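You operate a simulated robot arm through the tools that you are given. There is no shell and no other tool. Be economical: measure what you need, move in short steps, check, and stop when the job is done.

Carry out the task below with a simulated two-armed robot. There is one attempt and no reset: what you move stays moved.

## Task
Pick up the red air prop with one hand, pass it to the other hand and put it on the worktop of the gauge bench. Set down upright: red air prop.

Only the result counts: the job must be done as asked and must still hold three seconds after the hand-in. Knocking over, shifting, dropping, spilling or breaking anything else fails it.

## Robot
Two 7-joint arms with two-finger parallel grippers on one trunk, on a base that drives. Base frame: it is fixed to the floor where the robot stands at the start and does not move with it; the origin is under the middle of the robot, x ahead of it, y to its left, z up. Units: mm, rad, N and s.
The left shoulder is at the start at [50, 177, 1054], the right one opposite. With the tool pointing down near the work surface each hand reaches from about 100 to 700 mm from the robot's upright axis, wherever it stands, measured 20 degrees to its own side. Places, roughly: red air prop [1500, -3000, 750]; worktop of the gauge bench [2000, -3700, 800]. Payload 3.43 kg a hand.
The TCP of each hand is the grasp point between the finger pads, 34 mm short of the fingertips. In the tool frame z runs along the fingers and y along their closing line. Largest opening 128 mm; finger width 24, thickness 12; the body of the gripper, 48 by 130 mm, starts 96 mm behind the TCP.
Orientation is that of the tool frame in the base frame, as a unit quaternion [w, x, y, z]. With the fingers straight down and closing along the base's y, the tool's x points along the base's -x, its y along +y and its z along -z.

## Interface
- The arms move only by the tool play_rows. It takes "left_series", "right_series" or both (then of equal length, played together; a hand with none holds still); each is a list of rows, each a list of 7 numbers: the shift along the tool's x, y, z in mm, then the turn, a rotation vector about the tool's x, y, z in rad, then the finger opening in mm, from 0 to 128. In form: [[dx, dy, dz, wx, wy, wz, fingers], ...]. A call has 1 to 12 rows; each row is the pose to reach, as a shift and turn from the pose commanded when the call began, along the tool's axes at that moment. Rows are played at 5 a second. More than 50 mm and 0.15 rad between two rows, or a gripper value outside its range, and nothing of the call is played. A pose out of reach is approached as far as the arm can. The call stops where the force on the tool passes 40 N (or 10 N more than at its start, if that is more) or the arm is blocked; 0.2 s more then pass. The fingers move at their own pace (about 108 mm/s each) and stop on an object; they squeeze with about 45 N. The grip force told is the motor's: it shows also when the fingers shut on nothing. Time passes only in rows, and 0.2 s behind the last, so rows that repeat a pose let the fingers close. It gives the time, the measured TCP pose, the force on the tool (base axes), the opening and the grip force at its end, in the units of the frame above (readings bear some noise), with the torque about the TCP (base axes, N m) and any sound that the robot's microphone picked up.
- Cameras (640 x 400 px; columns grow to the right, rows downward): "scene" is now at [159, 7, 1223.2]; the picture's right is [0.05, -1.00, 0.00], its down [-0.51, -0.03, -0.86] and it looks along [0.86, 0.05, -0.51] (base axes); focal length 214 px, centre (320, 200). "left" rides on the left gripper at [76, 11, -160] in its tool frame; the picture's right is [-0.15, 0.99, 0.00], its down [-0.88, -0.13, -0.46] and it looks along [-0.45, -0.07, 0.89] (tool axes); focal length 234 px, centre (320, 200). "right" rides on the right gripper at [76, -11, -160] in its tool frame; the picture's right is [0.15, 0.99, 0.00], its down [-0.88, 0.13, -0.46] and it looks along [-0.45, 0.07, 0.89] (tool axes); focal length 234 px, centre (320, 200). There is no depth. A picture from a camera that has moved, and an enlarged one, comes with that camera's place and axes in the base frame and with its lens.
- get_image(camera): a new picture of that camera. It takes no simulated time.
- move_column(by): slides the trunk up (or, below 0, down) by that many mm; the arms and the scene camera ride with it, the base frame stays. It gives what a move gives, with no picture.
- steer(legs): drives the robot by 1 to 6 legs, each [ahead, turn to the left] in mm and rad, along the robot's own axes; the way and the turn of a leg run together, so that a leg with both is an arc; at most 1500 mm and 3.142 rad a leg. The arms and the cameras ride along, it lands a little off, and it stops where it bumps. It gives what a move gives.
- aim_head(pan, tilt): turns the head with the scene camera to pan (to the left, within 1.396 rad either way) and tilt (down, from -0.506 to 1.204), counted from straight ahead of the robot. It gives what a move gives.
- close_up(camera, box): a new picture of the part [left, top, right, bottom] of that camera's present view, enlarged. It takes no simulated time.
- close_job(): hands the job in; it is judged then, once.

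Go step by step. Nothing tells you exact positions but the pictures and the camera data: compare them with the known pose of the tool, close in by small moves and look again before you grip or let go. The budget is 135 turns and 122 pictures, counting those below and the enlarged ones. Unless the task says otherwise, let go and move clear before handing in, and close with one line.

The tools are called after "Emit:" by a JSON object that holds its "name" and its "arguments". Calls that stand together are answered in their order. play_rows: Moves the arms, as the interface text tells. Its arguments: {"type":"object","properties":{"left_series":{"type":"array","items":{"type":"array","items":{"type":"number"}}},"right_series":{"type":"array","items":{"type":"array","items":{"type":"number"}}}},"required":[]} The other tools are called the same way: move_column (by) slides the trunk up or down; steer (legs) drives the base; aim_head (pan, tilt) turns the head that bears the scene camera; get_image (camera) takes a picture; close_up (camera, box) takes an enlarged picture of a part of a camera's view; close_job () hands the job in.

At the start:

```text
clock: 0.0
left_ee_pos: [489.0, 186.4, 1039.2]
left_tcp_rot: [0.001, 0.002, 1.0, -0.001]
left_contact_force: [0.0, -0.5, -1.1]
left_torque: [-0.02, 0.0, 0.0]
left_grip_width: 128.1
left_finger_force: 0.0
right_ee_pos: [409.0, -164.7, 1121.5]
right_tcp_rot: [0.0, 0.003, 1.0, 0.0]
right_contact_force: [0.2, 0.5, 0.4]
right_torque: [0.02, -0.02, -0.04]
right_grip_width: 128.1
right_finger_force: 0.0
trunk travel left (down, up): [-225.0, 176.0]
robot x, y, heading: [2.4, -2.2, -0.0]
head pan, tilt: [0.054, 0.541]
```

scene: 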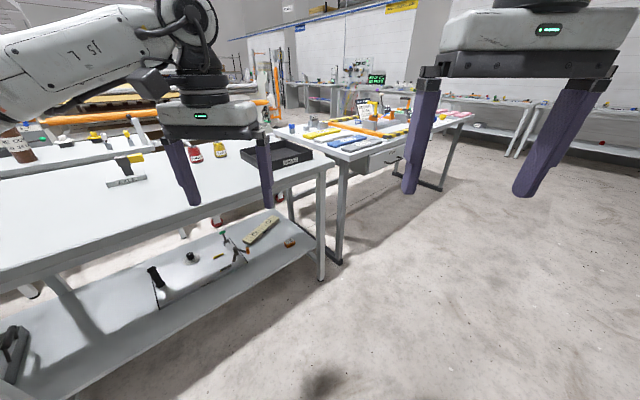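
right: 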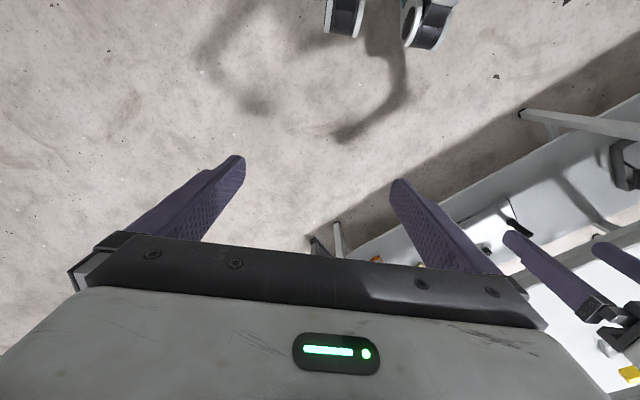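
left: 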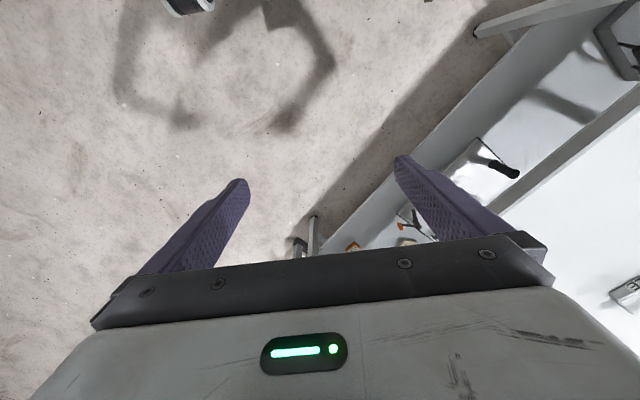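

The robot stands by a white table on its left; the red air prop is far to the right-front. I'll turn the head right to look.

Emit:
{"name": "aim_head", "arguments": {"pan": -1.1, "tilt": 0.25}}

Emit:
{"name": "get_image", "arguments": {"camera": "scene"}}

```text
clock: 1.4
left_ee_pos: [489.3, 186.3, 1039.2]
left_tcp_rot: [0.001, 0.002, 1.0, 0.0]
left_contact_force: [1.0, -0.7, 0.4]
left_torque: [-0.02, -0.01, -0.03]
left_grip_width: 128.1
left_finger_force: 0.1
right_ee_pos: [409.5, -165.3, 1121.1]
right_tcp_rot: [0.0, 0.002, 1.0, 0.0]
right_contact_force: [0.1, 0.2, -1.2]
right_torque: [-0.02, -0.01, 0.03]
right_grip_width: 127.8
right_finger_force: 0.0
trunk travel left (down, up): [-225.0, 176.0]
robot x, y, heading: [-2.7, 2.8, 0.003]
head pan, tilt: [-1.1, 0.25]
```

```text
118 pictures are left
camera scene: at [111.6, -81.1, 1250.0], right [-0.89, -0.45, 0.0], down [-0.11, 0.22, -0.97], along [0.44, -0.86, -0.25], focal length 214 px, centre (320, 200)
```

scene: 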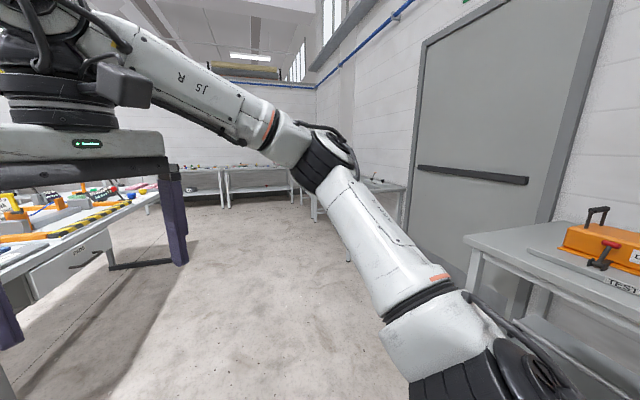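

I'll turn the robot toward the far benches and look ahead with the arms less in the way.

Emit:
{"name": "steer", "arguments": {"legs": [[0, -1.1]]}}

Emit:
{"name": "aim_head", "arguments": {"pan": 0, "tilt": 0.3}}

Emit:
{"name": "get_image", "arguments": {"camera": "scene"}}

```text
clock: 4.5
left_ee_pos: [391.3, -347.1, 1040.2]
left_tcp_rot: [0.001, 0.519, 0.855, -0.001]
left_contact_force: [0.0, 0.6, -0.1]
left_torque: [0.0, 0.02, -0.01]
left_grip_width: 127.8
left_finger_force: 0.0
right_ee_pos: [44.2, -438.9, 1121.6]
right_tcp_rot: [0.0, 0.521, 0.854, 0.0]
right_contact_force: [0.2, 0.2, -1.1]
right_torque: [-0.01, -0.03, -0.02]
right_grip_width: 128.2
right_finger_force: 0.0
trunk travel left (down, up): [-225.0, 176.0]
robot x, y, heading: [2.7, 0.1, -1.094]
head pan, tilt: [-1.1, 0.25]
```

```text
clock: 5.8
left_ee_pos: [391.1, -347.2, 1039.9]
left_tcp_rot: [0.0, 0.52, 0.854, 0.0]
left_contact_force: [-0.2, -0.2, -0.9]
left_torque: [-0.03, -0.01, -0.03]
left_grip_width: 127.9
left_finger_force: 0.0
right_ee_pos: [42.7, -437.0, 1121.3]
right_tcp_rot: [0.0, 0.521, 0.854, 0.0]
right_contact_force: [0.6, 0.7, -0.2]
right_torque: [-0.03, 0.01, 0.02]
right_grip_width: 128.3
right_finger_force: 0.2
trunk travel left (down, up): [-225.0, 176.0]
robot x, y, heading: [-0.8, 1.2, -1.083]
head pan, tilt: [0.0, 0.3]
```

```text
117 pictures are left
camera scene: at [74.7, -142.7, 1245.3], right [-0.89, -0.46, 0.0], down [-0.14, 0.26, -0.96], along [0.44, -0.85, -0.3], focal length 214 px, centre (320, 200)
```

scene: 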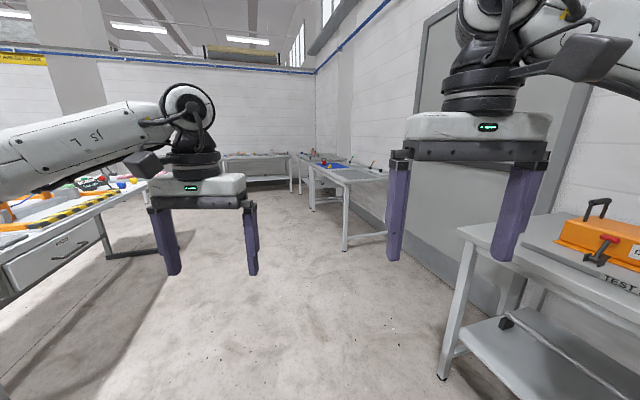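

Emit:
{"name": "close_up", "arguments": {"camera": "scene", "box": [220, 130, 400, 240]}}

```text
3.56 times, centred on (310, 185) of scene
camera zoom: at [74.7, -142.7, 1245.3], right [-0.89, -0.46, 0.0], down [-0.14, 0.26, -0.96], along [0.44, -0.85, -0.3], focal length 763 px, centre (356, 253)
```

zoom: 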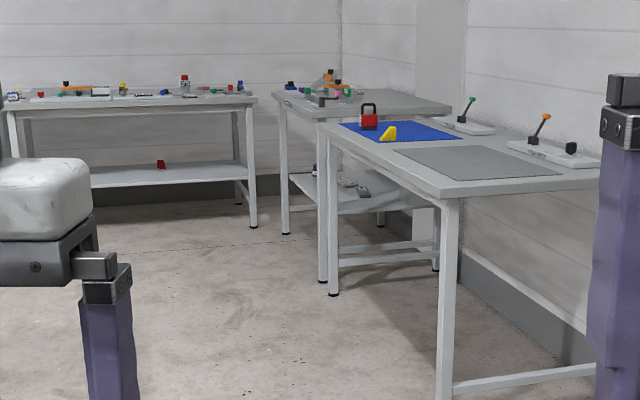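

The red block with a handle on the blue mat of the right-hand bench is probably the prop; the gauge bench should be the one beyond it in the corner. I'll drive halfway along the open floor and look again.

Emit:
{"name": "steer", "arguments": {"legs": [[0, 0.24], [1500, 0]]}}

Emit:
{"name": "aim_head", "arguments": {"pan": -0.25, "tilt": 0.35}}

Emit:
{"name": "get_image", "arguments": {"camera": "scene"}}

```text
clock: 14.0
left_ee_pos: [1458.6, -1324.4, 1040.5]
left_tcp_rot: [0.001, 0.401, 0.916, 0.0]
left_contact_force: [0.4, -0.4, -0.3]
left_torque: [0.0, 0.0, -0.01]
left_grip_width: 128.0
left_finger_force: 0.1
right_ee_pos: [1147.4, -1504.0, 1121.1]
right_tcp_rot: [0.0, 0.402, 0.916, 0.0]
right_contact_force: [0.4, -0.1, -0.1]
right_torque: [0.02, 0.01, 0.02]
right_grip_width: 128.0
right_finger_force: 0.1
trunk travel left (down, up): [-225.0, 176.0]
robot x, y, heading: [990.5, -1094.2, -0.822]
head pan, tilt: [0.0, 0.3]
```

```text
clock: 14.8
left_ee_pos: [1458.6, -1325.1, 1039.5]
left_tcp_rot: [0.001, 0.401, 0.916, 0.0]
left_contact_force: [-0.3, 0.4, -0.4]
left_torque: [-0.04, 0.0, 0.0]
left_grip_width: 128.1
left_finger_force: 0.1
right_ee_pos: [1145.7, -1504.7, 1121.4]
right_tcp_rot: [0.0, 0.401, 0.916, 0.001]
right_contact_force: [-0.3, 0.0, 0.3]
right_torque: [-0.01, -0.01, 0.03]
right_grip_width: 128.2
right_finger_force: 0.1
trunk travel left (down, up): [-225.0, 176.0]
robot x, y, heading: [988.5, -1093.3, -0.822]
head pan, tilt: [-0.25, 0.351]
```

```text
115 pictures are left
camera scene: at [1080.4, -1224.1, 1240.6], right [-0.88, -0.48, 0.0], down [-0.16, 0.3, -0.94], along [0.45, -0.82, -0.34], focal length 214 px, centre (320, 200)
```

scene: 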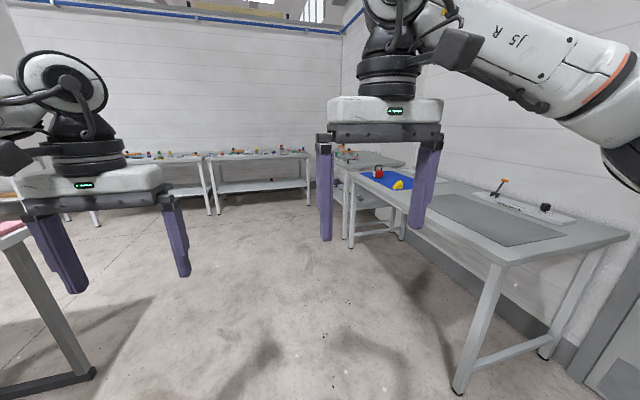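

The prop sits on the blue mat around (1560,-3270), and the gauge bench is the next one along the same wall. I'll drive to a standoff in front of it and turn to face the wall.

Emit:
{"name": "steer", "arguments": {"legs": [[0, -0.121], [1400, 0], [726, 0], [0, -1.434]]}}

Emit:
{"name": "aim_head", "arguments": {"pan": 0, "tilt": 0.6}}

Emit:
{"name": "get_image", "arguments": {"camera": "scene"}}

```text
clock: 29.5
left_ee_pos: [2018.8, -3309.0, 1039.2]
left_tcp_rot: [0.0, 0.931, 0.366, -0.002]
left_contact_force: [-0.3, 1.3, -0.6]
left_torque: [-0.01, -0.01, -0.01]
left_grip_width: 127.9
left_finger_force: 0.1
right_ee_pos: [1838.5, -2999.2, 1121.5]
right_tcp_rot: [0.0, 0.931, 0.366, 0.0]
right_contact_force: [-0.2, 0.0, 0.8]
right_torque: [0.01, -0.01, -0.02]
right_grip_width: 128.1
right_finger_force: 0.1
trunk travel left (down, up): [-225.0, 176.0]
robot x, y, heading: [2248.7, -2841.3, -2.388]
head pan, tilt: [-0.25, 0.351]
```

```text
clock: 30.3
left_ee_pos: [2018.7, -3308.8, 1040.4]
left_tcp_rot: [0.001, 0.93, 0.367, -0.001]
left_contact_force: [0.7, -1.1, -0.4]
left_torque: [-0.02, -0.03, 0.01]
left_grip_width: 128.2
left_finger_force: 0.0
right_ee_pos: [1835.6, -2998.0, 1121.1]
right_tcp_rot: [0.001, 0.93, 0.367, 0.0]
right_contact_force: [1.0, -0.7, 0.3]
right_torque: [-0.01, -0.01, 0.01]
right_grip_width: 127.9
right_finger_force: 0.0
trunk travel left (down, up): [-225.0, 176.0]
robot x, y, heading: [2243.4, -2840.4, -2.389]
head pan, tilt: [0.0, 0.6]
```

```text
114 pictures are left
camera scene: at [2131.2, -2945.1, 1217.9], right [-0.68, 0.73, 0.0], down [0.41, 0.39, -0.83], along [-0.6, -0.56, -0.56], focal length 214 px, centre (320, 200)
```

scene: 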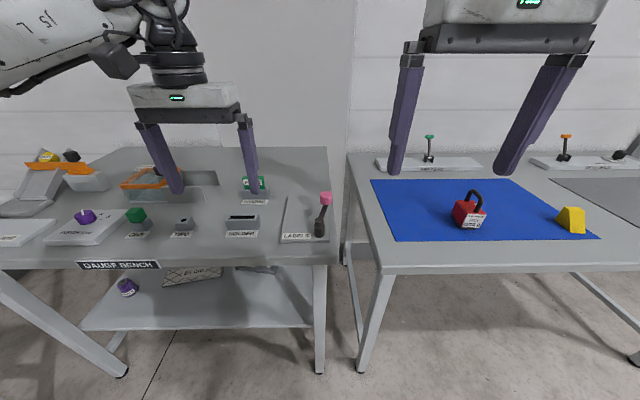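

Emit:
{"name": "close_up", "arguments": {"camera": "scene", "box": [400, 160, 544, 250]}}

Emit:
{"name": "close_up", "arguments": {"camera": "scene", "box": [0, 130, 340, 290]}}

```text
4.44 times, centred on (472, 205) of scene
camera zoom: at [2131.2, -2945.1, 1217.9], right [-0.68, 0.73, 0.0], down [0.41, 0.39, -0.83], along [-0.6, -0.56, -0.56], focal length 953 px, centre (-356, 178)
```

zoom: 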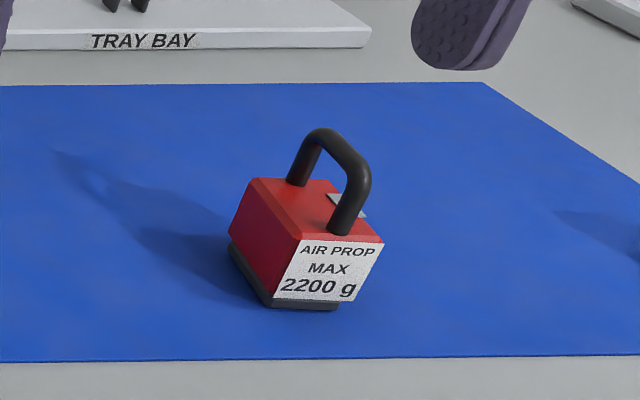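

```text
1.88 times, centred on (170, 210) of scene
camera zoom: at [2131.2, -2945.1, 1217.9], right [-0.68, 0.73, 0.0], down [0.41, 0.39, -0.83], along [-0.6, -0.56, -0.56], focal length 404 px, centre (602, 181)
```

zoom: 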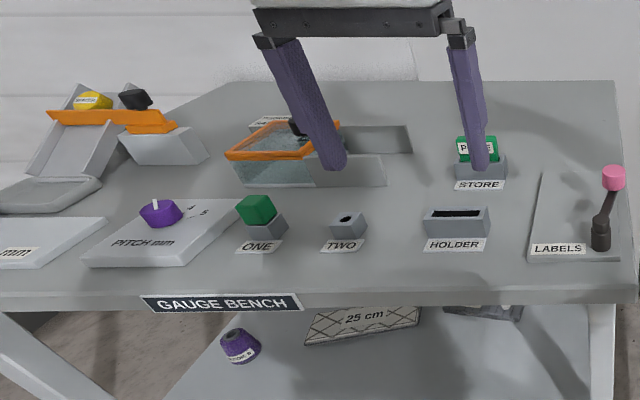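

The prop is a red block with a black handle whose arch runs fore–aft, and the gauge bench is to its left. I'll shift the robot right and a little closer so the prop is in the right hand's reach.

Emit:
{"name": "steer", "arguments": {"legs": [[0, -1.216], [288, 0], [0, 1.22]]}}

Emit:
{"name": "aim_head", "arguments": {"pan": -0.1, "tilt": 0.75}}

Emit:
{"name": "get_image", "arguments": {"camera": "scene"}}

Emit:
{"name": "get_image", "arguments": {"camera": "right"}}

```text
clock: 38.4
left_ee_pos: [1761.5, -3175.7, 1039.5]
left_tcp_rot: [0.001, 0.93, 0.367, -0.001]
left_contact_force: [-0.5, 0.0, 1.2]
left_torque: [0.01, 0.02, 0.06]
left_grip_width: 128.2
left_finger_force: 0.0
right_ee_pos: [1580.4, -2863.6, 1121.2]
right_tcp_rot: [0.0, 0.931, 0.366, 0.0]
right_contact_force: [-0.1, 0.0, 0.1]
right_torque: [-0.01, 0.01, 0.01]
right_grip_width: 128.0
right_finger_force: 0.1
trunk travel left (down, up): [-225.0, 176.0]
robot x, y, heading: [1988.6, -2706.0, -2.384]
head pan, tilt: [0.0, 0.6]
```

```text
clock: 39.1
left_ee_pos: [1761.5, -3176.4, 1038.6]
left_tcp_rot: [0.0, 0.931, 0.366, -0.001]
left_contact_force: [0.1, 0.8, 0.4]
left_torque: [0.01, 0.02, 0.01]
left_grip_width: 127.8
left_finger_force: 0.0
right_ee_pos: [1581.2, -2864.5, 1121.7]
right_tcp_rot: [0.0, 0.931, 0.366, 0.0]
right_contact_force: [0.0, -0.7, -0.6]
right_torque: [0.01, 0.03, -0.03]
right_grip_width: 128.1
right_finger_force: 0.0
trunk travel left (down, up): [-225.0, 176.0]
robot x, y, heading: [1992.7, -2705.7, -2.386]
head pan, tilt: [-0.099, 0.75]
```

```text
111 pictures are left
camera scene: at [1873.6, -2801.9, 1205.0], right [-0.61, 0.79, 0.0], down [0.54, 0.41, -0.73], along [-0.58, -0.45, -0.68], focal length 214 px, centre (320, 200)
```

scene: 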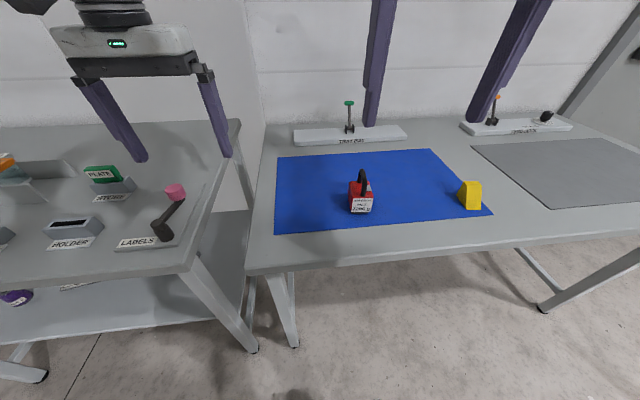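

```text
110 pictures are left
camera right: at [1627.2, -2805.0, 1280.0], right [0.78, -0.63, 0.0], down [-0.56, -0.69, 0.46], along [-0.28, -0.36, -0.89], focal length 234 px, centre (320, 200)
```

right: 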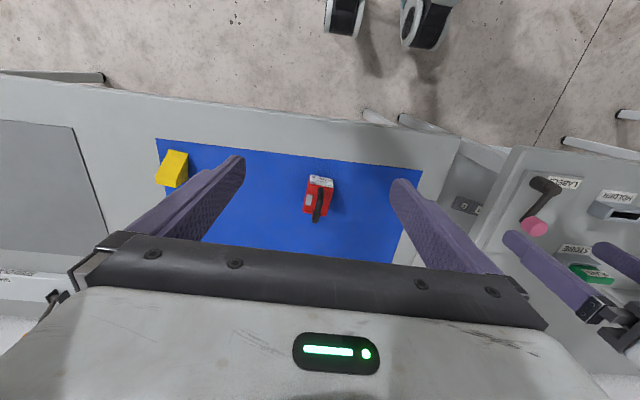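

The prop is well placed in front of the right hand. I'll zoom from both cameras to triangulate it.

Emit:
{"name": "close_up", "arguments": {"camera": "right", "box": [270, 150, 366, 210]}}

Emit:
{"name": "close_up", "arguments": {"camera": "scene", "box": [312, 160, 408, 220]}}

```text
6.67 times, centred on (318, 180) of right
camera zoom: at [1627.2, -2805.0, 1280.0], right [0.78, -0.63, 0.0], down [-0.56, -0.69, 0.46], along [-0.28, -0.36, -0.89], focal length 1561 px, centre (333, 333)
```

zoom: 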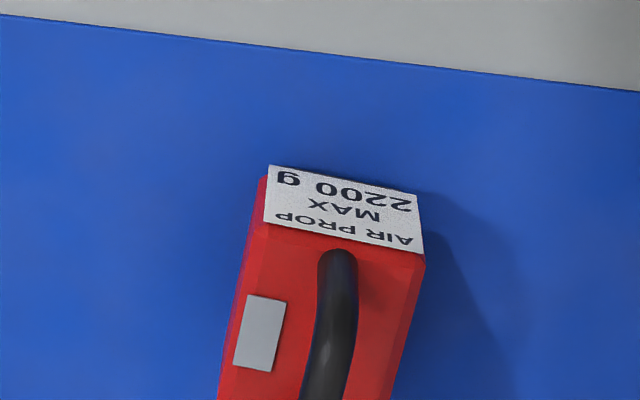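

```text
6.67 times, centred on (360, 190) of scene
camera zoom: at [1873.6, -2801.9, 1205.0], right [-0.61, 0.79, 0.0], down [0.54, 0.41, -0.73], along [-0.58, -0.45, -0.68], focal length 1430 px, centre (53, 267)
```

zoom: 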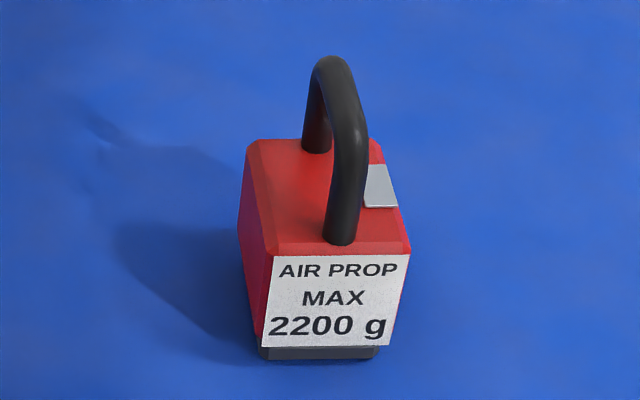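

Triangulation puts the prop's centre near (1491,-2972), body top z≈866 and handle top ≈922, with yaw about 0.07 rad clockwise. I'll bring the right hand above the handle and check.

Emit:
{"name": "play_rows", "arguments": {"right_series": [[-45, 5, 0, 0, 0, 0.07, 80], [-90, 10, 20, 0, 0, 0.07, 80], [-138, 16, 40, 0, 0, 0.07, 80], [-138, 16, 85, 0, 0, 0.07, 80], [-138, 16, 125, 0, 0, 0.07, 80]]}}

Emit:
{"name": "get_image", "arguments": {"camera": "right"}}

Emit:
{"name": "get_image", "arguments": {"camera": "scene"}}

```text
refused: row 3 steps farther than a row can; nothing moved
```

```text
107 pictures are left
camera right: at [1627.2, -2805.0, 1280.0], right [0.78, -0.63, 0.0], down [-0.56, -0.69, 0.46], along [-0.28, -0.36, -0.89], focal length 234 px, centre (320, 200)
```

right: 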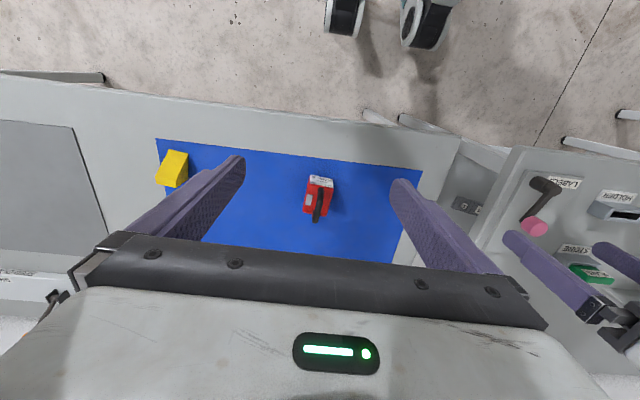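

```text
106 pictures are left
camera scene: at [1873.6, -2801.9, 1205.0], right [-0.61, 0.79, 0.0], down [0.54, 0.41, -0.73], along [-0.58, -0.45, -0.68], focal length 214 px, centre (320, 200)
```

scene: 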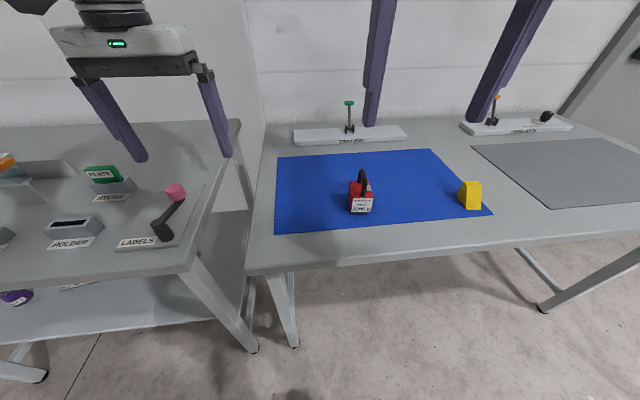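

The step was slightly too long; I'll resend it with smaller steps.

Emit:
{"name": "play_rows", "arguments": {"right_series": [[-40, 5, 0, 0, 0, 0.03, 80], [-75, 10, 20, 0, 0, 0.07, 80], [-110, 13, 40, 0, 0, 0.07, 80], [-138, 16, 70, 0, 0, 0.07, 80], [-138, 16, 105, 0, 0, 0.07, 80], [-138, 16, 120, 0, 0, 0.07, 80]]}}

Emit:
{"name": "get_image", "arguments": {"camera": "right"}}

Emit:
{"name": "get_image", "arguments": {"camera": "scene"}}

```text
clock: 40.5
left_ee_pos: [1761.6, -3176.6, 1040.0]
left_tcp_rot: [0.0, 0.931, 0.366, -0.001]
left_contact_force: [-0.3, 0.4, 0.2]
left_torque: [0.01, 0.0, 0.0]
left_grip_width: 127.9
left_finger_force: 0.0
right_ee_pos: [1490.4, -2973.3, 1002.2]
right_tcp_rot: [0.0, 0.943, 0.333, 0.0]
right_contact_force: [-0.3, -0.3, -1.0]
right_torque: [-0.01, -0.03, 0.04]
right_grip_width: 80.3
right_finger_force: 0.2
trunk travel left (down, up): [-225.0, 176.0]
robot x, y, heading: [1989.7, -2703.6, -2.389]
head pan, tilt: [-0.099, 0.75]
```

```text
105 pictures are left
camera right: at [1541.3, -2915.4, 1160.0], right [0.73, -0.68, 0.0], down [-0.6, -0.65, 0.46], along [-0.31, -0.33, -0.89], focal length 234 px, centre (320, 200)
```

right: 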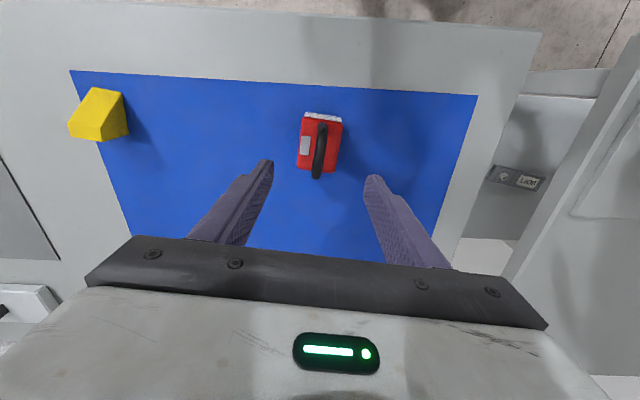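

```text
104 pictures are left
camera scene: at [1873.5, -2801.9, 1205.0], right [-0.61, 0.79, 0.0], down [0.54, 0.41, -0.73], along [-0.58, -0.44, -0.68], focal length 214 px, centre (320, 200)
```

scene: 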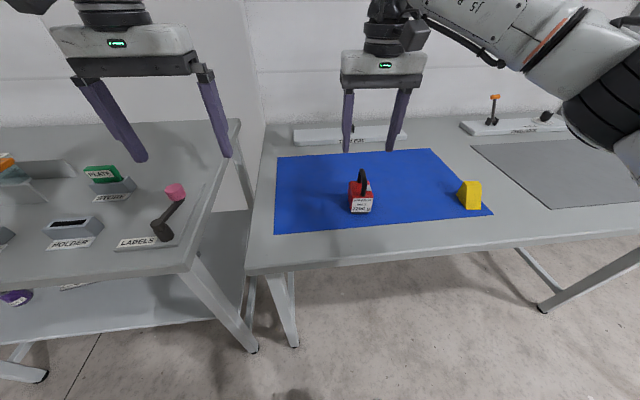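

The hand looks nearly centred over the handle; a zoom will confirm before descending.

Emit:
{"name": "close_up", "arguments": {"camera": "right", "box": [272, 100, 368, 190]}}

```text
4.44 times, centred on (320, 145) of right
camera zoom: at [1541.3, -2915.4, 1160.0], right [0.73, -0.68, 0.0], down [-0.6, -0.65, 0.46], along [-0.31, -0.33, -0.89], focal length 1041 px, centre (320, 444)
```

zoom: 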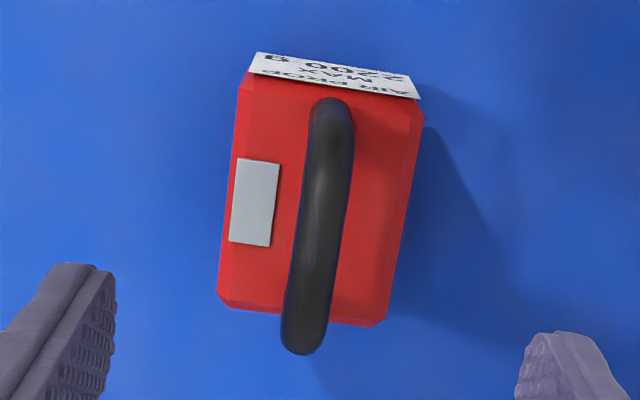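

Yaw is aligned and the lateral offset is nil; the handle's middle is about 5 mm nearer. I'll descend and close on the handle.

Emit:
{"name": "play_rows", "arguments": {"right_series": [[5, 0, 30, 0, 0, 0, 80], [5, 0, 60, 0, 0, 0, 80], [5, 0, 86, 0, 0, 0, 80], [5, 0, 86, 0, 0, 0, 80]]}}

Emit:
{"name": "close_up", "arguments": {"camera": "scene", "box": [296, 130, 424, 220]}}

Emit:
{"name": "get_image", "arguments": {"camera": "right"}}

```text
clock: 41.5
left_ee_pos: [1761.6, -3175.6, 1039.7]
left_tcp_rot: [0.0, 0.93, 0.367, 0.0]
left_contact_force: [0.5, 0.1, 0.1]
left_torque: [-0.04, 0.01, 0.0]
left_grip_width: 127.8
left_finger_force: 0.1
right_ee_pos: [1495.0, -2967.9, 916.8]
right_tcp_rot: [-0.001, 0.943, 0.333, 0.0]
right_contact_force: [-0.8, 0.4, 0.6]
right_torque: [-0.02, 0.01, -0.02]
right_grip_width: 80.0
right_finger_force: 0.1
trunk travel left (down, up): [-225.0, 176.0]
robot x, y, heading: [1993.1, -2704.5, -2.391]
head pan, tilt: [-0.099, 0.75]
```

```text
4.44 times, centred on (360, 175) of scene
camera zoom: at [1873.6, -2801.9, 1205.0], right [-0.61, 0.79, 0.0], down [0.54, 0.41, -0.73], along [-0.58, -0.45, -0.68], focal length 953 px, centre (142, 311)
```

zoom: 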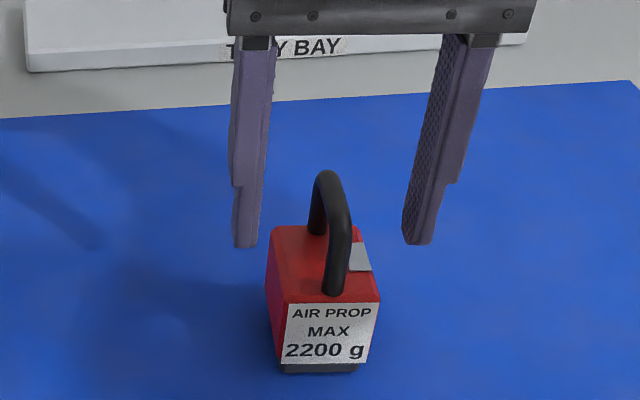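

```text
101 pictures are left
camera right: at [1546.1, -2911.6, 1075.6], right [0.73, -0.68, 0.0], down [-0.6, -0.65, 0.46], along [-0.31, -0.33, -0.89], focal length 234 px, centre (320, 200)
```

right: 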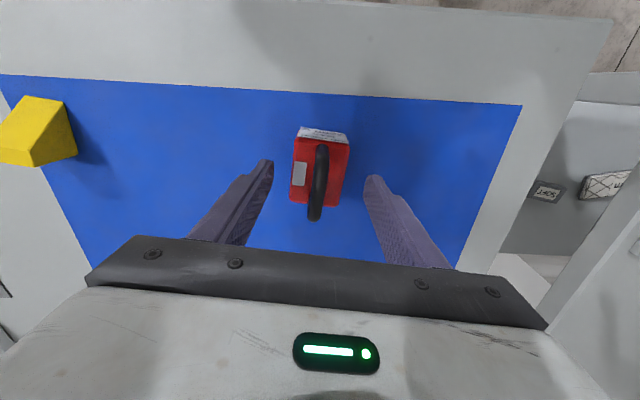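

The fingers straddle the handle at the right height. A last 5 mm centring move and I close.

Emit:
{"name": "play_rows", "arguments": {"right_series": [[5, 0, 3, 0, 0, 0, 80], [5, 0, 3, 0, 0, 0, 0], [5, 0, 3, 0, 0, 0, 0], [5, 0, 3, 0, 0, 0, 0], [5, 0, 3, 0, 0, 0, 0]]}}

Emit:
{"name": "close_up", "arguments": {"camera": "scene", "box": [296, 130, 424, 220]}}

```text
clock: 42.7
left_ee_pos: [1761.6, -3175.8, 1040.0]
left_tcp_rot: [0.001, 0.93, 0.366, 0.0]
left_contact_force: [0.8, 0.1, 0.6]
left_torque: [0.0, -0.03, 0.03]
left_grip_width: 128.1
left_finger_force: 0.1
right_ee_pos: [1498.8, -2965.6, 912.7]
right_tcp_rot: [0.0, 0.943, 0.333, 0.001]
right_contact_force: [0.0, 0.9, 0.1]
right_torque: [0.01, -0.02, -0.03]
right_grip_width: 11.4
right_finger_force: 45.0
trunk travel left (down, up): [-225.0, 176.0]
robot x, y, heading: [1992.3, -2707.6, -2.388]
head pan, tilt: [-0.099, 0.75]
```

```text
4.44 times, centred on (360, 175) of scene
camera zoom: at [1873.5, -2801.9, 1204.9], right [-0.61, 0.79, 0.0], down [0.54, 0.41, -0.73], along [-0.58, -0.44, -0.68], focal length 953 px, centre (142, 311)
```

zoom: 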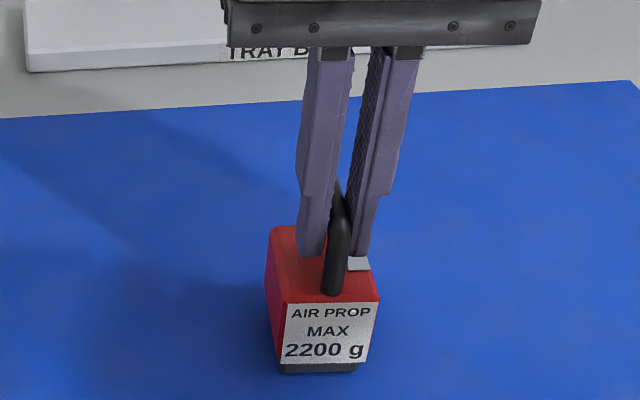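

Gripped on an 11 mm bar. I'll lift gently and check the load.

Emit:
{"name": "play_rows", "arguments": {"right_series": [[0, 0, -10, 0, 0, 0, 0], [0, 0, -30, 0, 0, 0, 0], [0, 0, -65, 0, 0, 0, 0], [0, 0, -100, 0, 0, 0, 0], [0, 0, -140, 0, 0, 0, 0], [0, 0, -140, 0, 0, 0, 0]]}}

Emit:
{"name": "get_image", "arguments": {"camera": "scene"}}

```text
clock: 44.1
left_ee_pos: [1761.6, -3176.5, 1039.0]
left_tcp_rot: [0.001, 0.93, 0.366, -0.001]
left_contact_force: [-0.3, 0.4, -0.3]
left_torque: [0.01, 0.02, 0.03]
left_grip_width: 128.1
left_finger_force: 0.0
right_ee_pos: [1498.8, -2965.5, 1054.1]
right_tcp_rot: [0.0, 0.943, 0.332, 0.001]
right_contact_force: [-0.7, -0.1, -1.8]
right_torque: [0.03, -0.01, 0.04]
right_grip_width: 11.3
right_finger_force: 45.4
trunk travel left (down, up): [-225.0, 176.0]
robot x, y, heading: [1991.7, -2705.5, -2.389]
head pan, tilt: [-0.099, 0.75]
```

```text
99 pictures are left
camera scene: at [1873.2, -2802.1, 1204.8], right [-0.61, 0.79, 0.0], down [0.54, 0.42, -0.73], along [-0.58, -0.44, -0.68], focal length 214 px, centre (320, 200)
```

scene: 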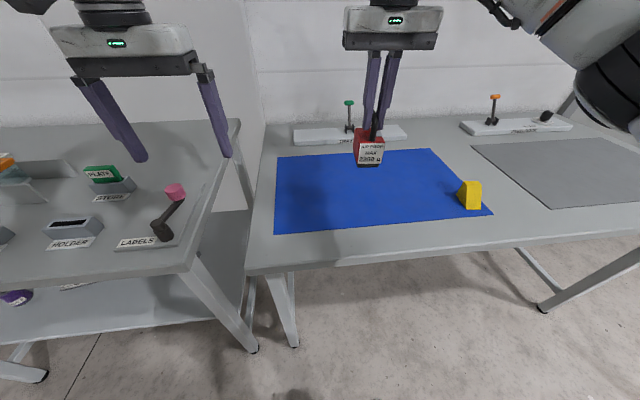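

The prop is in the right hand and light (about 0.2 kg). I'll bring it toward the middle, squared to the robot, while turning the left wrist a quarter turn for a side approach.

Emit:
{"name": "play_rows", "arguments": {"left_series": [[5, 10, -5, 0, 0, 0.14, 128], [10, 20, -10, 0, 0, 0.28, 128], [15, 30, -15, 0, 0, 0.42, 128], [20, 40, -20, 0, 0, 0.56, 128], [25, 50, -25, 0, 0, 0.7, 128], [30, 60, -30, 0, 0, 0.84, 128], [35, 70, -35, 0, 0, 0.98, 128], [40, 80, -40, 0, 0, 1.12, 128], [40, 90, -45, 0, 0, 1.25, 128], [40, 100, -50, 0, 0, 1.37, 128], [40, 105, -55, 0, 0, 1.48, 128], [40, 110, -60, 0, 0, 1.571, 128]], "right_series": [[8, 7, 0, 0, 0, -0.005, 0], [16, 14, 0, 0, 0, -0.01, 0], [24, 21, 0, 0, 0, -0.02, 0], [32, 28, 0, 0, 0, -0.025, 0], [40, 35, 0, 0, 0, -0.03, 0], [48, 42, 0, 0, 0, -0.035, 0], [56, 50, 0, 0, 0, -0.04, 0], [64, 58, 0, 0, 0, -0.045, 0], [72, 66, 0, 0, 0, -0.05, 0], [80, 74, 0, 0, 0, -0.055, 0], [85, 79, 0, 0, 0, -0.06, 0], [90, 84, 0, 0, 0, -0.07, 0]]}}

Emit:
{"name": "get_image", "arguments": {"camera": "scene"}}

```text
clock: 46.7
left_ee_pos: [1878.7, -3000.9, 1033.2]
left_tcp_rot: [0.001, 0.918, -0.396, -0.001]
left_contact_force: [-0.7, 0.7, -0.9]
left_torque: [0.0, 0.01, 0.0]
left_grip_width: 127.9
left_finger_force: 0.0
left hand out of reach, approached as far as the arm can: row 6, 7, 8, 9, 10, 11, 12
right_ee_pos: [1620.6, -2973.5, 1052.2]
right_tcp_rot: [0.0, 0.931, 0.365, 0.001]
right_contact_force: [-0.3, -0.3, -2.0]
right_torque: [0.03, 0.0, -0.02]
right_grip_width: 11.7
right_finger_force: 44.8
trunk travel left (down, up): [-225.0, 176.0]
robot x, y, heading: [1989.0, -2705.1, -2.387]
head pan, tilt: [-0.099, 0.75]
```

```text
98 pictures are left
camera scene: at [1873.2, -2801.9, 1204.9], right [-0.61, 0.79, 0.0], down [0.54, 0.41, -0.73], along [-0.58, -0.44, -0.68], focal length 214 px, centre (320, 200)
```

scene: 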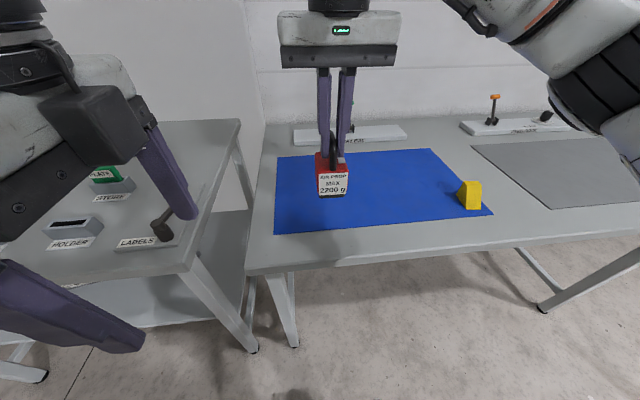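

The left wrist turned, but the position was limited. Next I'll tilt it 45° and raise the trunk a bit so the arm works lower relative to its shoulder.

Emit:
{"name": "move_column", "arguments": {"by": 120}}

Emit:
{"name": "play_rows", "arguments": {"left_series": [[0, 5, 15, 0, -0.13, 0, 128], [0, 10, 30, 0, -0.26, 0, 128], [0, 15, 45, 0, -0.39, 0, 128], [0, 20, 60, 0, -0.52, 0, 128], [0, 25, 75, 0, -0.65, 0, 128], [0, 30, 90, 0, -0.785, 0, 128]], "right_series": [[0, 0, 20, 0, 0, 0, 0], [0, 0, 40, 0, 0, 0, 0], [0, 0, 60, 0, 0, 0, 0], [0, 0, 80, 0, 0, 0, 0], [0, 0, 100, 0, 0, 0, 0], [0, 0, 120, 0, 0, 0, 0]]}}

Emit:
{"name": "get_image", "arguments": {"camera": "scene"}}

```text
clock: 48.2
left_ee_pos: [1878.9, -3001.3, 1153.3]
left_tcp_rot: [0.002, 0.918, -0.396, -0.001]
left_contact_force: [-0.4, 0.5, 0.0]
left_torque: [0.01, 0.05, 0.03]
left_grip_width: 127.9
left_finger_force: 0.1
right_ee_pos: [1620.2, -2974.2, 1172.1]
right_tcp_rot: [0.0, 0.931, 0.366, 0.0]
right_contact_force: [-0.5, 0.5, -2.6]
right_torque: [0.02, -0.02, 0.0]
right_grip_width: 11.3
right_finger_force: 44.4
trunk travel left (down, up): [-345.0, 56.0]
robot x, y, heading: [1991.3, -2700.8, -2.387]
head pan, tilt: [-0.099, 0.75]
```

```text
clock: 49.6
left_ee_pos: [1872.6, -2955.0, 1113.2]
left_tcp_rot: [-0.15, 0.849, -0.364, -0.352]
left_contact_force: [0.0, 0.2, 0.3]
left_torque: [-0.02, -0.01, -0.04]
left_grip_width: 128.2
left_finger_force: 0.0
left hand out of reach, approached as far as the arm can: row 2, 3, 4, 5, 6
right_ee_pos: [1621.5, -2973.7, 1050.9]
right_tcp_rot: [0.0, 0.931, 0.365, 0.001]
right_contact_force: [0.4, 0.0, -3.2]
right_torque: [0.01, -0.01, 0.04]
right_grip_width: 11.6
right_finger_force: 45.3
trunk travel left (down, up): [-345.0, 56.0]
robot x, y, heading: [1988.4, -2705.6, -2.387]
head pan, tilt: [-0.099, 0.75]
```

```text
97 pictures are left
camera scene: at [1873.2, -2802.0, 1325.0], right [-0.61, 0.79, 0.0], down [0.54, 0.41, -0.73], along [-0.58, -0.44, -0.68], focal length 214 px, centre (320, 200)
```

scene: 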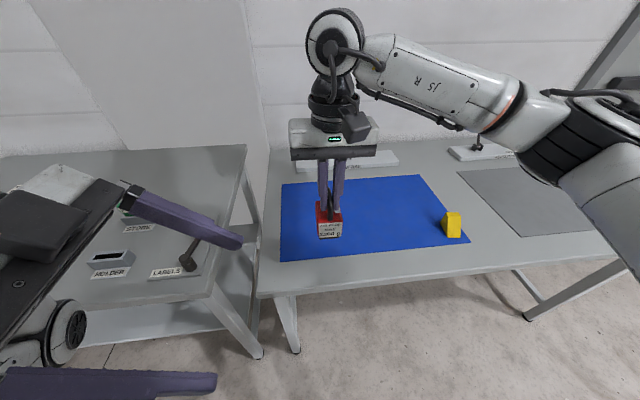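

That wrist posture is awkward for the left arm. Instead I'll bring the left hand in from the robot's side, pitched forward and down, to grip the body's side faces; first I'll undo the tilt.

Emit:
{"name": "play_rows", "arguments": {"left_series": [[0, 0, 0, 0, 0.13, 0, 128], [0, 0, 0, 0, 0.26, 0, 128], [0, 0, 0, 0, 0.39, 0, 128], [0, 0, 0, 0, 0.52, 0, 128], [0, 0, 0, 0, 0.65, 0, 128], [0, 0, 0, 0, 0.785, 0, 128]]}}

```text
clock: 51.0
left_ee_pos: [1872.6, -2953.2, 1112.0]
left_tcp_rot: [0.002, 0.918, -0.396, 0.0]
left_contact_force: [0.1, 0.7, 0.7]
left_torque: [-0.02, 0.03, -0.04]
left_grip_width: 128.2
left_finger_force: 0.1
right_ee_pos: [1621.1, -2973.1, 1050.8]
right_tcp_rot: [0.001, 0.931, 0.365, 0.0]
right_contact_force: [-1.3, 0.5, -1.8]
right_torque: [0.01, 0.01, 0.02]
right_grip_width: 11.6
right_finger_force: 44.7
trunk travel left (down, up): [-345.0, 56.0]
robot x, y, heading: [1990.9, -2705.9, -2.387]
head pan, tilt: [-0.099, 0.75]
```

Emit:
{"name": "play_rows", "arguments": {"left_series": [[10, 5, 0, 0, 0, -0.13, 128], [25, 10, 0, 0, 0, -0.26, 128], [40, 15, 0, 0, 0, -0.39, 128], [55, 20, 0, 0, 0, -0.52, 128], [70, 25, 0, 0, 0, -0.66, 128], [85, 30, 0, 0, 0, -0.8, 128], [100, 35, 0, 0, 0, -0.94, 128], [110, 40, 0, 0, 0, -1.07, 128]], "right_series": [[-5, 8, 0, 0, 0, 0.06, 0], [-10, 16, 0, 0, 0, 0.13, 0], [-15, 24, 0, 0, 0, 0.2, 0], [-20, 32, 0, 0, 0, 0.27, 0], [-25, 40, 0, 0, 0, 0.34, 0], [-30, 48, 0, 0, 0, 0.4, 0], [-30, 55, 0, 0, 0, 0.46, 0], [-30, 60, 0, 0, 0, 0.5, 0]]}}

```text
clock: 52.8
left_ee_pos: [1919.5, -3061.2, 1113.1]
left_tcp_rot: [0.002, 0.992, 0.129, -0.001]
left_contact_force: [-0.8, -1.3, -0.7]
left_torque: [0.04, 0.01, -0.06]
left_grip_width: 128.0
left_finger_force: 0.2
right_ee_pos: [1640.0, -3039.5, 1052.0]
right_tcp_rot: [0.0, 0.992, 0.123, 0.001]
right_contact_force: [0.3, 1.2, -3.1]
right_torque: [0.01, -0.03, -0.01]
right_grip_width: 11.7
right_finger_force: 45.2
trunk travel left (down, up): [-345.0, 56.0]
robot x, y, heading: [1988.2, -2705.2, -2.39]
head pan, tilt: [-0.099, 0.75]
```

Both hands are aligned in yaw. Now I'll pitch the left hand 45° forward into a standoff in front of the prop's label face.

Emit:
{"name": "play_rows", "arguments": {"left_series": [[-20, -15, 3, 0, -0.13, 0, 100], [-45, -30, 6, 0, -0.26, 0, 100], [-70, -45, 9, 0, -0.39, 0, 100], [-95, -60, 12, 0, -0.52, 0, 100], [-120, -76, 15, 0, -0.65, 0, 100], [-145, -92, 17, 0, -0.785, 0, 100]]}}

Emit:
{"name": "get_image", "arguments": {"camera": "scene"}}

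Emit:
{"name": "get_image", "arguments": {"camera": "left"}}

```text
clock: 54.2
left_ee_pos: [1755.3, -3009.9, 1096.4]
left_tcp_rot: [0.05, 0.916, 0.117, -0.38]
left_contact_force: [0.9, 0.6, -0.5]
left_torque: [0.0, -0.01, -0.04]
left_grip_width: 100.0
left_finger_force: 0.0
right_ee_pos: [1639.8, -3038.5, 1052.2]
right_tcp_rot: [0.0, 0.992, 0.123, 0.0]
right_contact_force: [-0.5, -0.3, -2.1]
right_torque: [0.0, -0.05, 0.02]
right_grip_width: 11.5
right_finger_force: 45.3
trunk travel left (down, up): [-345.0, 56.0]
robot x, y, heading: [1992.5, -2703.2, -2.387]
head pan, tilt: [-0.099, 0.75]
```

```text
96 pictures are left
camera scene: at [1873.3, -2801.9, 1324.9], right [-0.61, 0.79, 0.0], down [0.54, 0.41, -0.73], along [-0.58, -0.44, -0.68], focal length 214 px, centre (320, 200)
```

scene: 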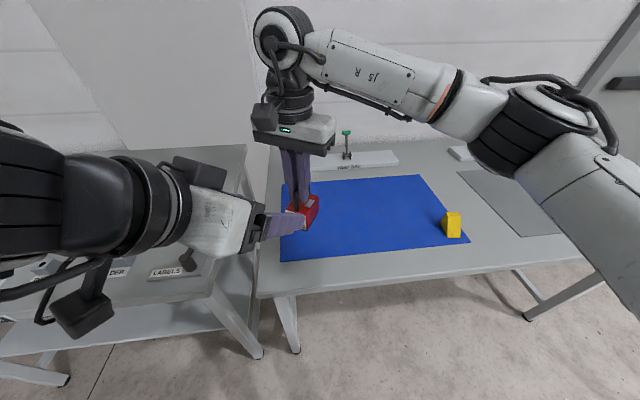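

```text
95 pictures are left
camera left: at [1919.7, -2978.9, 1155.8], right [0.15, -0.98, 0.1], down [-0.32, 0.05, 0.95], along [-0.94, -0.18, -0.31], focal length 234 px, centre (320, 200)
```

left: 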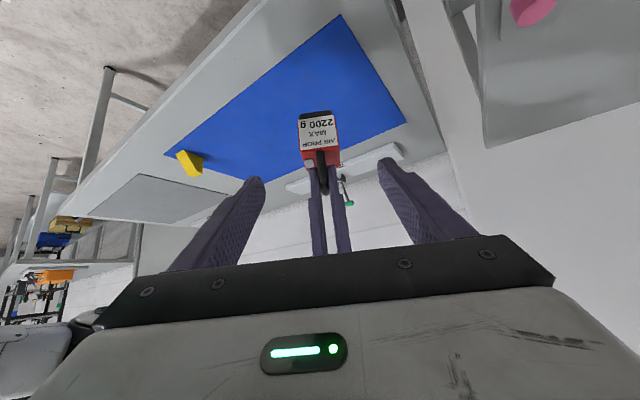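

The prop is centred between the left fingers in its camera view. I'll advance most of the way along the tool axis and look.

Emit:
{"name": "play_rows", "arguments": {"left_series": [[0, 0, 30, 0, 0, 0, 100], [0, 0, 60, 0, 0, 0, 100], [0, 0, 90, 0, 0, 0, 100], [0, 0, 110, 0, 0, 0, 100]]}}

Emit:
{"name": "get_image", "arguments": {"camera": "left"}}

Emit:
{"name": "get_image", "arguments": {"camera": "right"}}

Emit:
{"name": "close_up", "arguments": {"camera": "scene", "box": [220, 120, 364, 240]}}

```text
clock: 55.2
left_ee_pos: [1679.9, -3027.2, 1016.8]
left_tcp_rot: [0.049, 0.916, 0.117, -0.381]
left_contact_force: [-0.8, -0.2, -0.3]
left_torque: [0.03, -0.01, -0.01]
left_grip_width: 100.1
left_finger_force: 0.1
right_ee_pos: [1638.9, -3038.2, 1051.3]
right_tcp_rot: [-0.001, 0.992, 0.123, 0.0]
right_contact_force: [0.6, 1.0, -2.1]
right_torque: [0.0, -0.01, -0.02]
right_grip_width: 11.4
right_finger_force: 44.9
trunk travel left (down, up): [-345.0, 56.0]
robot x, y, heading: [1991.2, -2708.7, -2.387]
head pan, tilt: [-0.099, 0.75]
```

```text
94 pictures are left
camera left: at [1844.7, -2997.0, 1076.9], right [0.15, -0.98, 0.11], down [-0.32, 0.05, 0.95], along [-0.94, -0.18, -0.31], focal length 234 px, centre (320, 200)
```

left: 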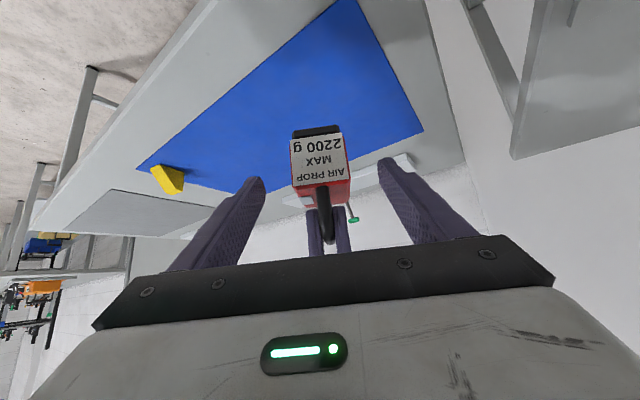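

```text
93 pictures are left
camera right: at [1708.6, -3008.6, 1211.1], right [0.39, -0.92, 0.0], down [-0.82, -0.34, 0.45], along [-0.42, -0.17, -0.89], focal length 234 px, centre (320, 200)
```

right: 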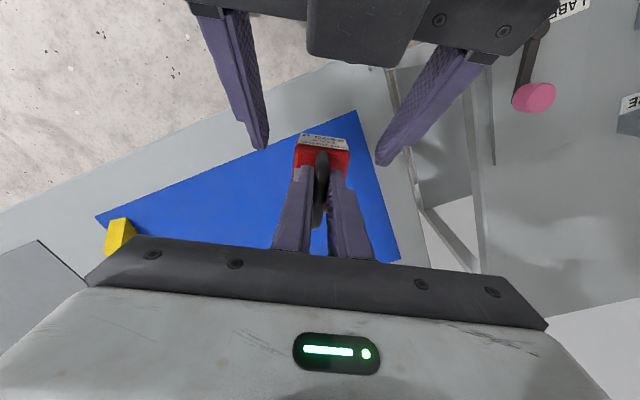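

```text
3.33 times, centred on (292, 180) of scene
camera zoom: at [1873.3, -2802.1, 1324.9], right [-0.61, 0.79, 0.0], down [0.54, 0.42, -0.73], along [-0.58, -0.44, -0.68], focal length 715 px, centre (413, 267)
```

zoom: 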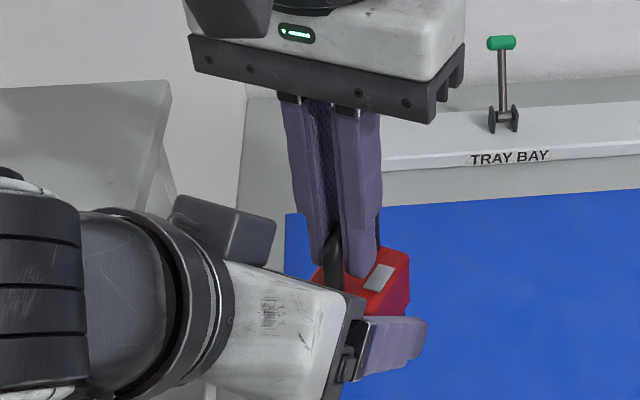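

Alignment is good and clearances look fine. I'll advance the last 40 mm and close the left fingers on the body.

Emit:
{"name": "play_rows", "arguments": {"left_series": [[0, 0, 20, 0, 0, 0, 100], [0, 0, 39, 0, 0, 0, 100], [0, 0, 39, 0, 0, 0, 100]]}}

Emit:
{"name": "get_image", "arguments": {"camera": "left"}}

Emit:
{"name": "close_up", "arguments": {"camera": "scene", "box": [220, 120, 364, 240]}}

Emit:
{"name": "get_image", "arguments": {"camera": "right"}}

```text
clock: 56.0
left_ee_pos: [1652.9, -3034.3, 990.6]
left_tcp_rot: [0.05, 0.915, 0.118, -0.382]
left_contact_force: [-1.1, -0.2, 0.4]
left_torque: [0.0, -0.01, -0.03]
left_grip_width: 100.4
left_finger_force: 0.1
right_ee_pos: [1639.3, -3039.6, 1052.9]
right_tcp_rot: [0.0, 0.992, 0.124, 0.001]
right_contact_force: [-0.9, -0.9, -2.8]
right_torque: [0.01, -0.01, 0.01]
right_grip_width: 11.3
right_finger_force: 44.9
trunk travel left (down, up): [-345.0, 56.0]
robot x, y, heading: [1988.7, -2704.3, -2.388]
head pan, tilt: [-0.099, 0.75]
```

```text
91 pictures are left
camera left: at [1817.9, -3004.1, 1049.2], right [0.15, -0.98, 0.11], down [-0.32, 0.05, 0.95], along [-0.94, -0.18, -0.31], focal length 234 px, centre (320, 200)
```

left: 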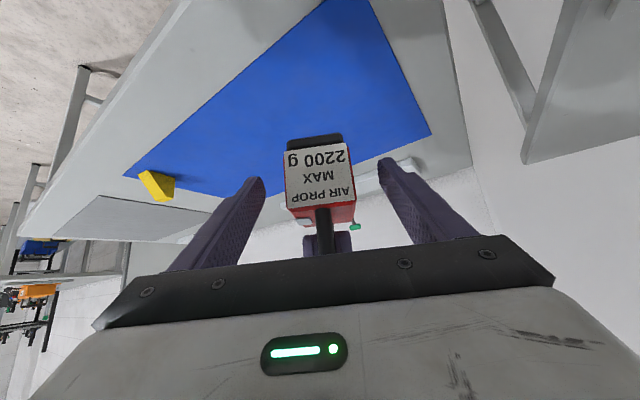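

```text
3.33 times, centred on (292, 180) of scene
camera zoom: at [1873.5, -2802.0, 1324.9], right [-0.61, 0.79, 0.0], down [0.54, 0.41, -0.73], along [-0.58, -0.44, -0.68], focal length 715 px, centre (413, 267)
```

zoom: 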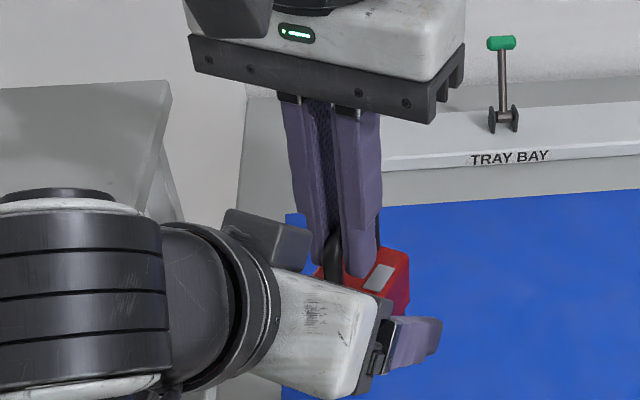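

```text
89 pictures are left
camera right: at [1708.8, -3008.5, 1211.2], right [0.39, -0.92, 0.0], down [-0.82, -0.34, 0.45], along [-0.42, -0.17, -0.89], focal length 234 px, centre (320, 200)
```

right: 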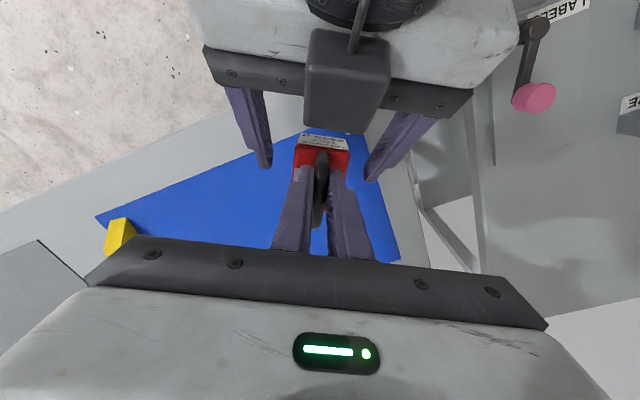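

The left pads overlap the label end by only a bit; I'll push 10 mm deeper horizontally, then close.

Emit:
{"name": "play_rows", "arguments": {"left_series": [[-4, 0, 4, 0, 0, 0, 100], [-7, 0, 7, 0, 0, 0, 100], [-7, 0, 7, 0, 0, 0, 60], [-7, 0, 7, 0, 0, 0, 40], [-7, 0, 7, 0, 0, 0, 20], [-7, 0, 7, 0, 0, 0, 0], [-7, 0, 7, 0, 0, 0, 0]]}}

Emit:
{"name": "get_image", "arguments": {"camera": "left"}}

Emit:
{"name": "get_image", "arguments": {"camera": "right"}}

```text
clock: 57.6
left_ee_pos: [1644.3, -3037.8, 990.1]
left_tcp_rot: [0.049, 0.916, 0.117, -0.38]
left_contact_force: [-1.6, -2.3, 0.2]
left_torque: [0.13, -0.17, -0.16]
left_grip_width: 51.8
left_finger_force: 44.9
right_ee_pos: [1640.0, -3038.7, 1052.3]
right_tcp_rot: [-0.001, 0.992, 0.124, -0.001]
right_contact_force: [0.0, 1.8, -1.0]
right_torque: [0.02, 0.17, 0.19]
right_grip_width: 11.6
right_finger_force: 44.7
trunk travel left (down, up): [-345.0, 56.0]
robot x, y, heading: [1991.0, -2704.2, -2.39]
head pan, tilt: [-0.099, 0.75]
```

```text
88 pictures are left
camera left: at [1808.6, -3006.9, 1049.3], right [0.15, -0.98, 0.1], down [-0.32, 0.05, 0.95], along [-0.93, -0.18, -0.31], focal length 234 px, centre (320, 200)
```

left: 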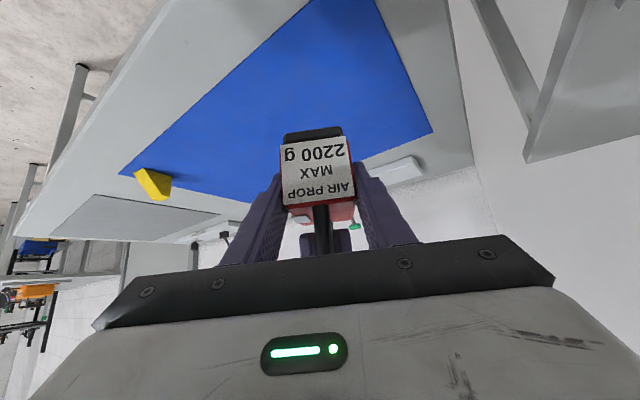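

```text
87 pictures are left
camera right: at [1708.7, -3008.5, 1211.3], right [0.39, -0.92, 0.0], down [-0.82, -0.34, 0.46], along [-0.42, -0.17, -0.89], focal length 234 px, centre (320, 200)
```

right: 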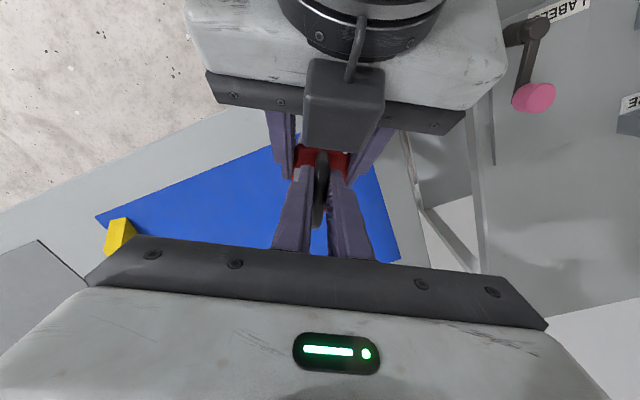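

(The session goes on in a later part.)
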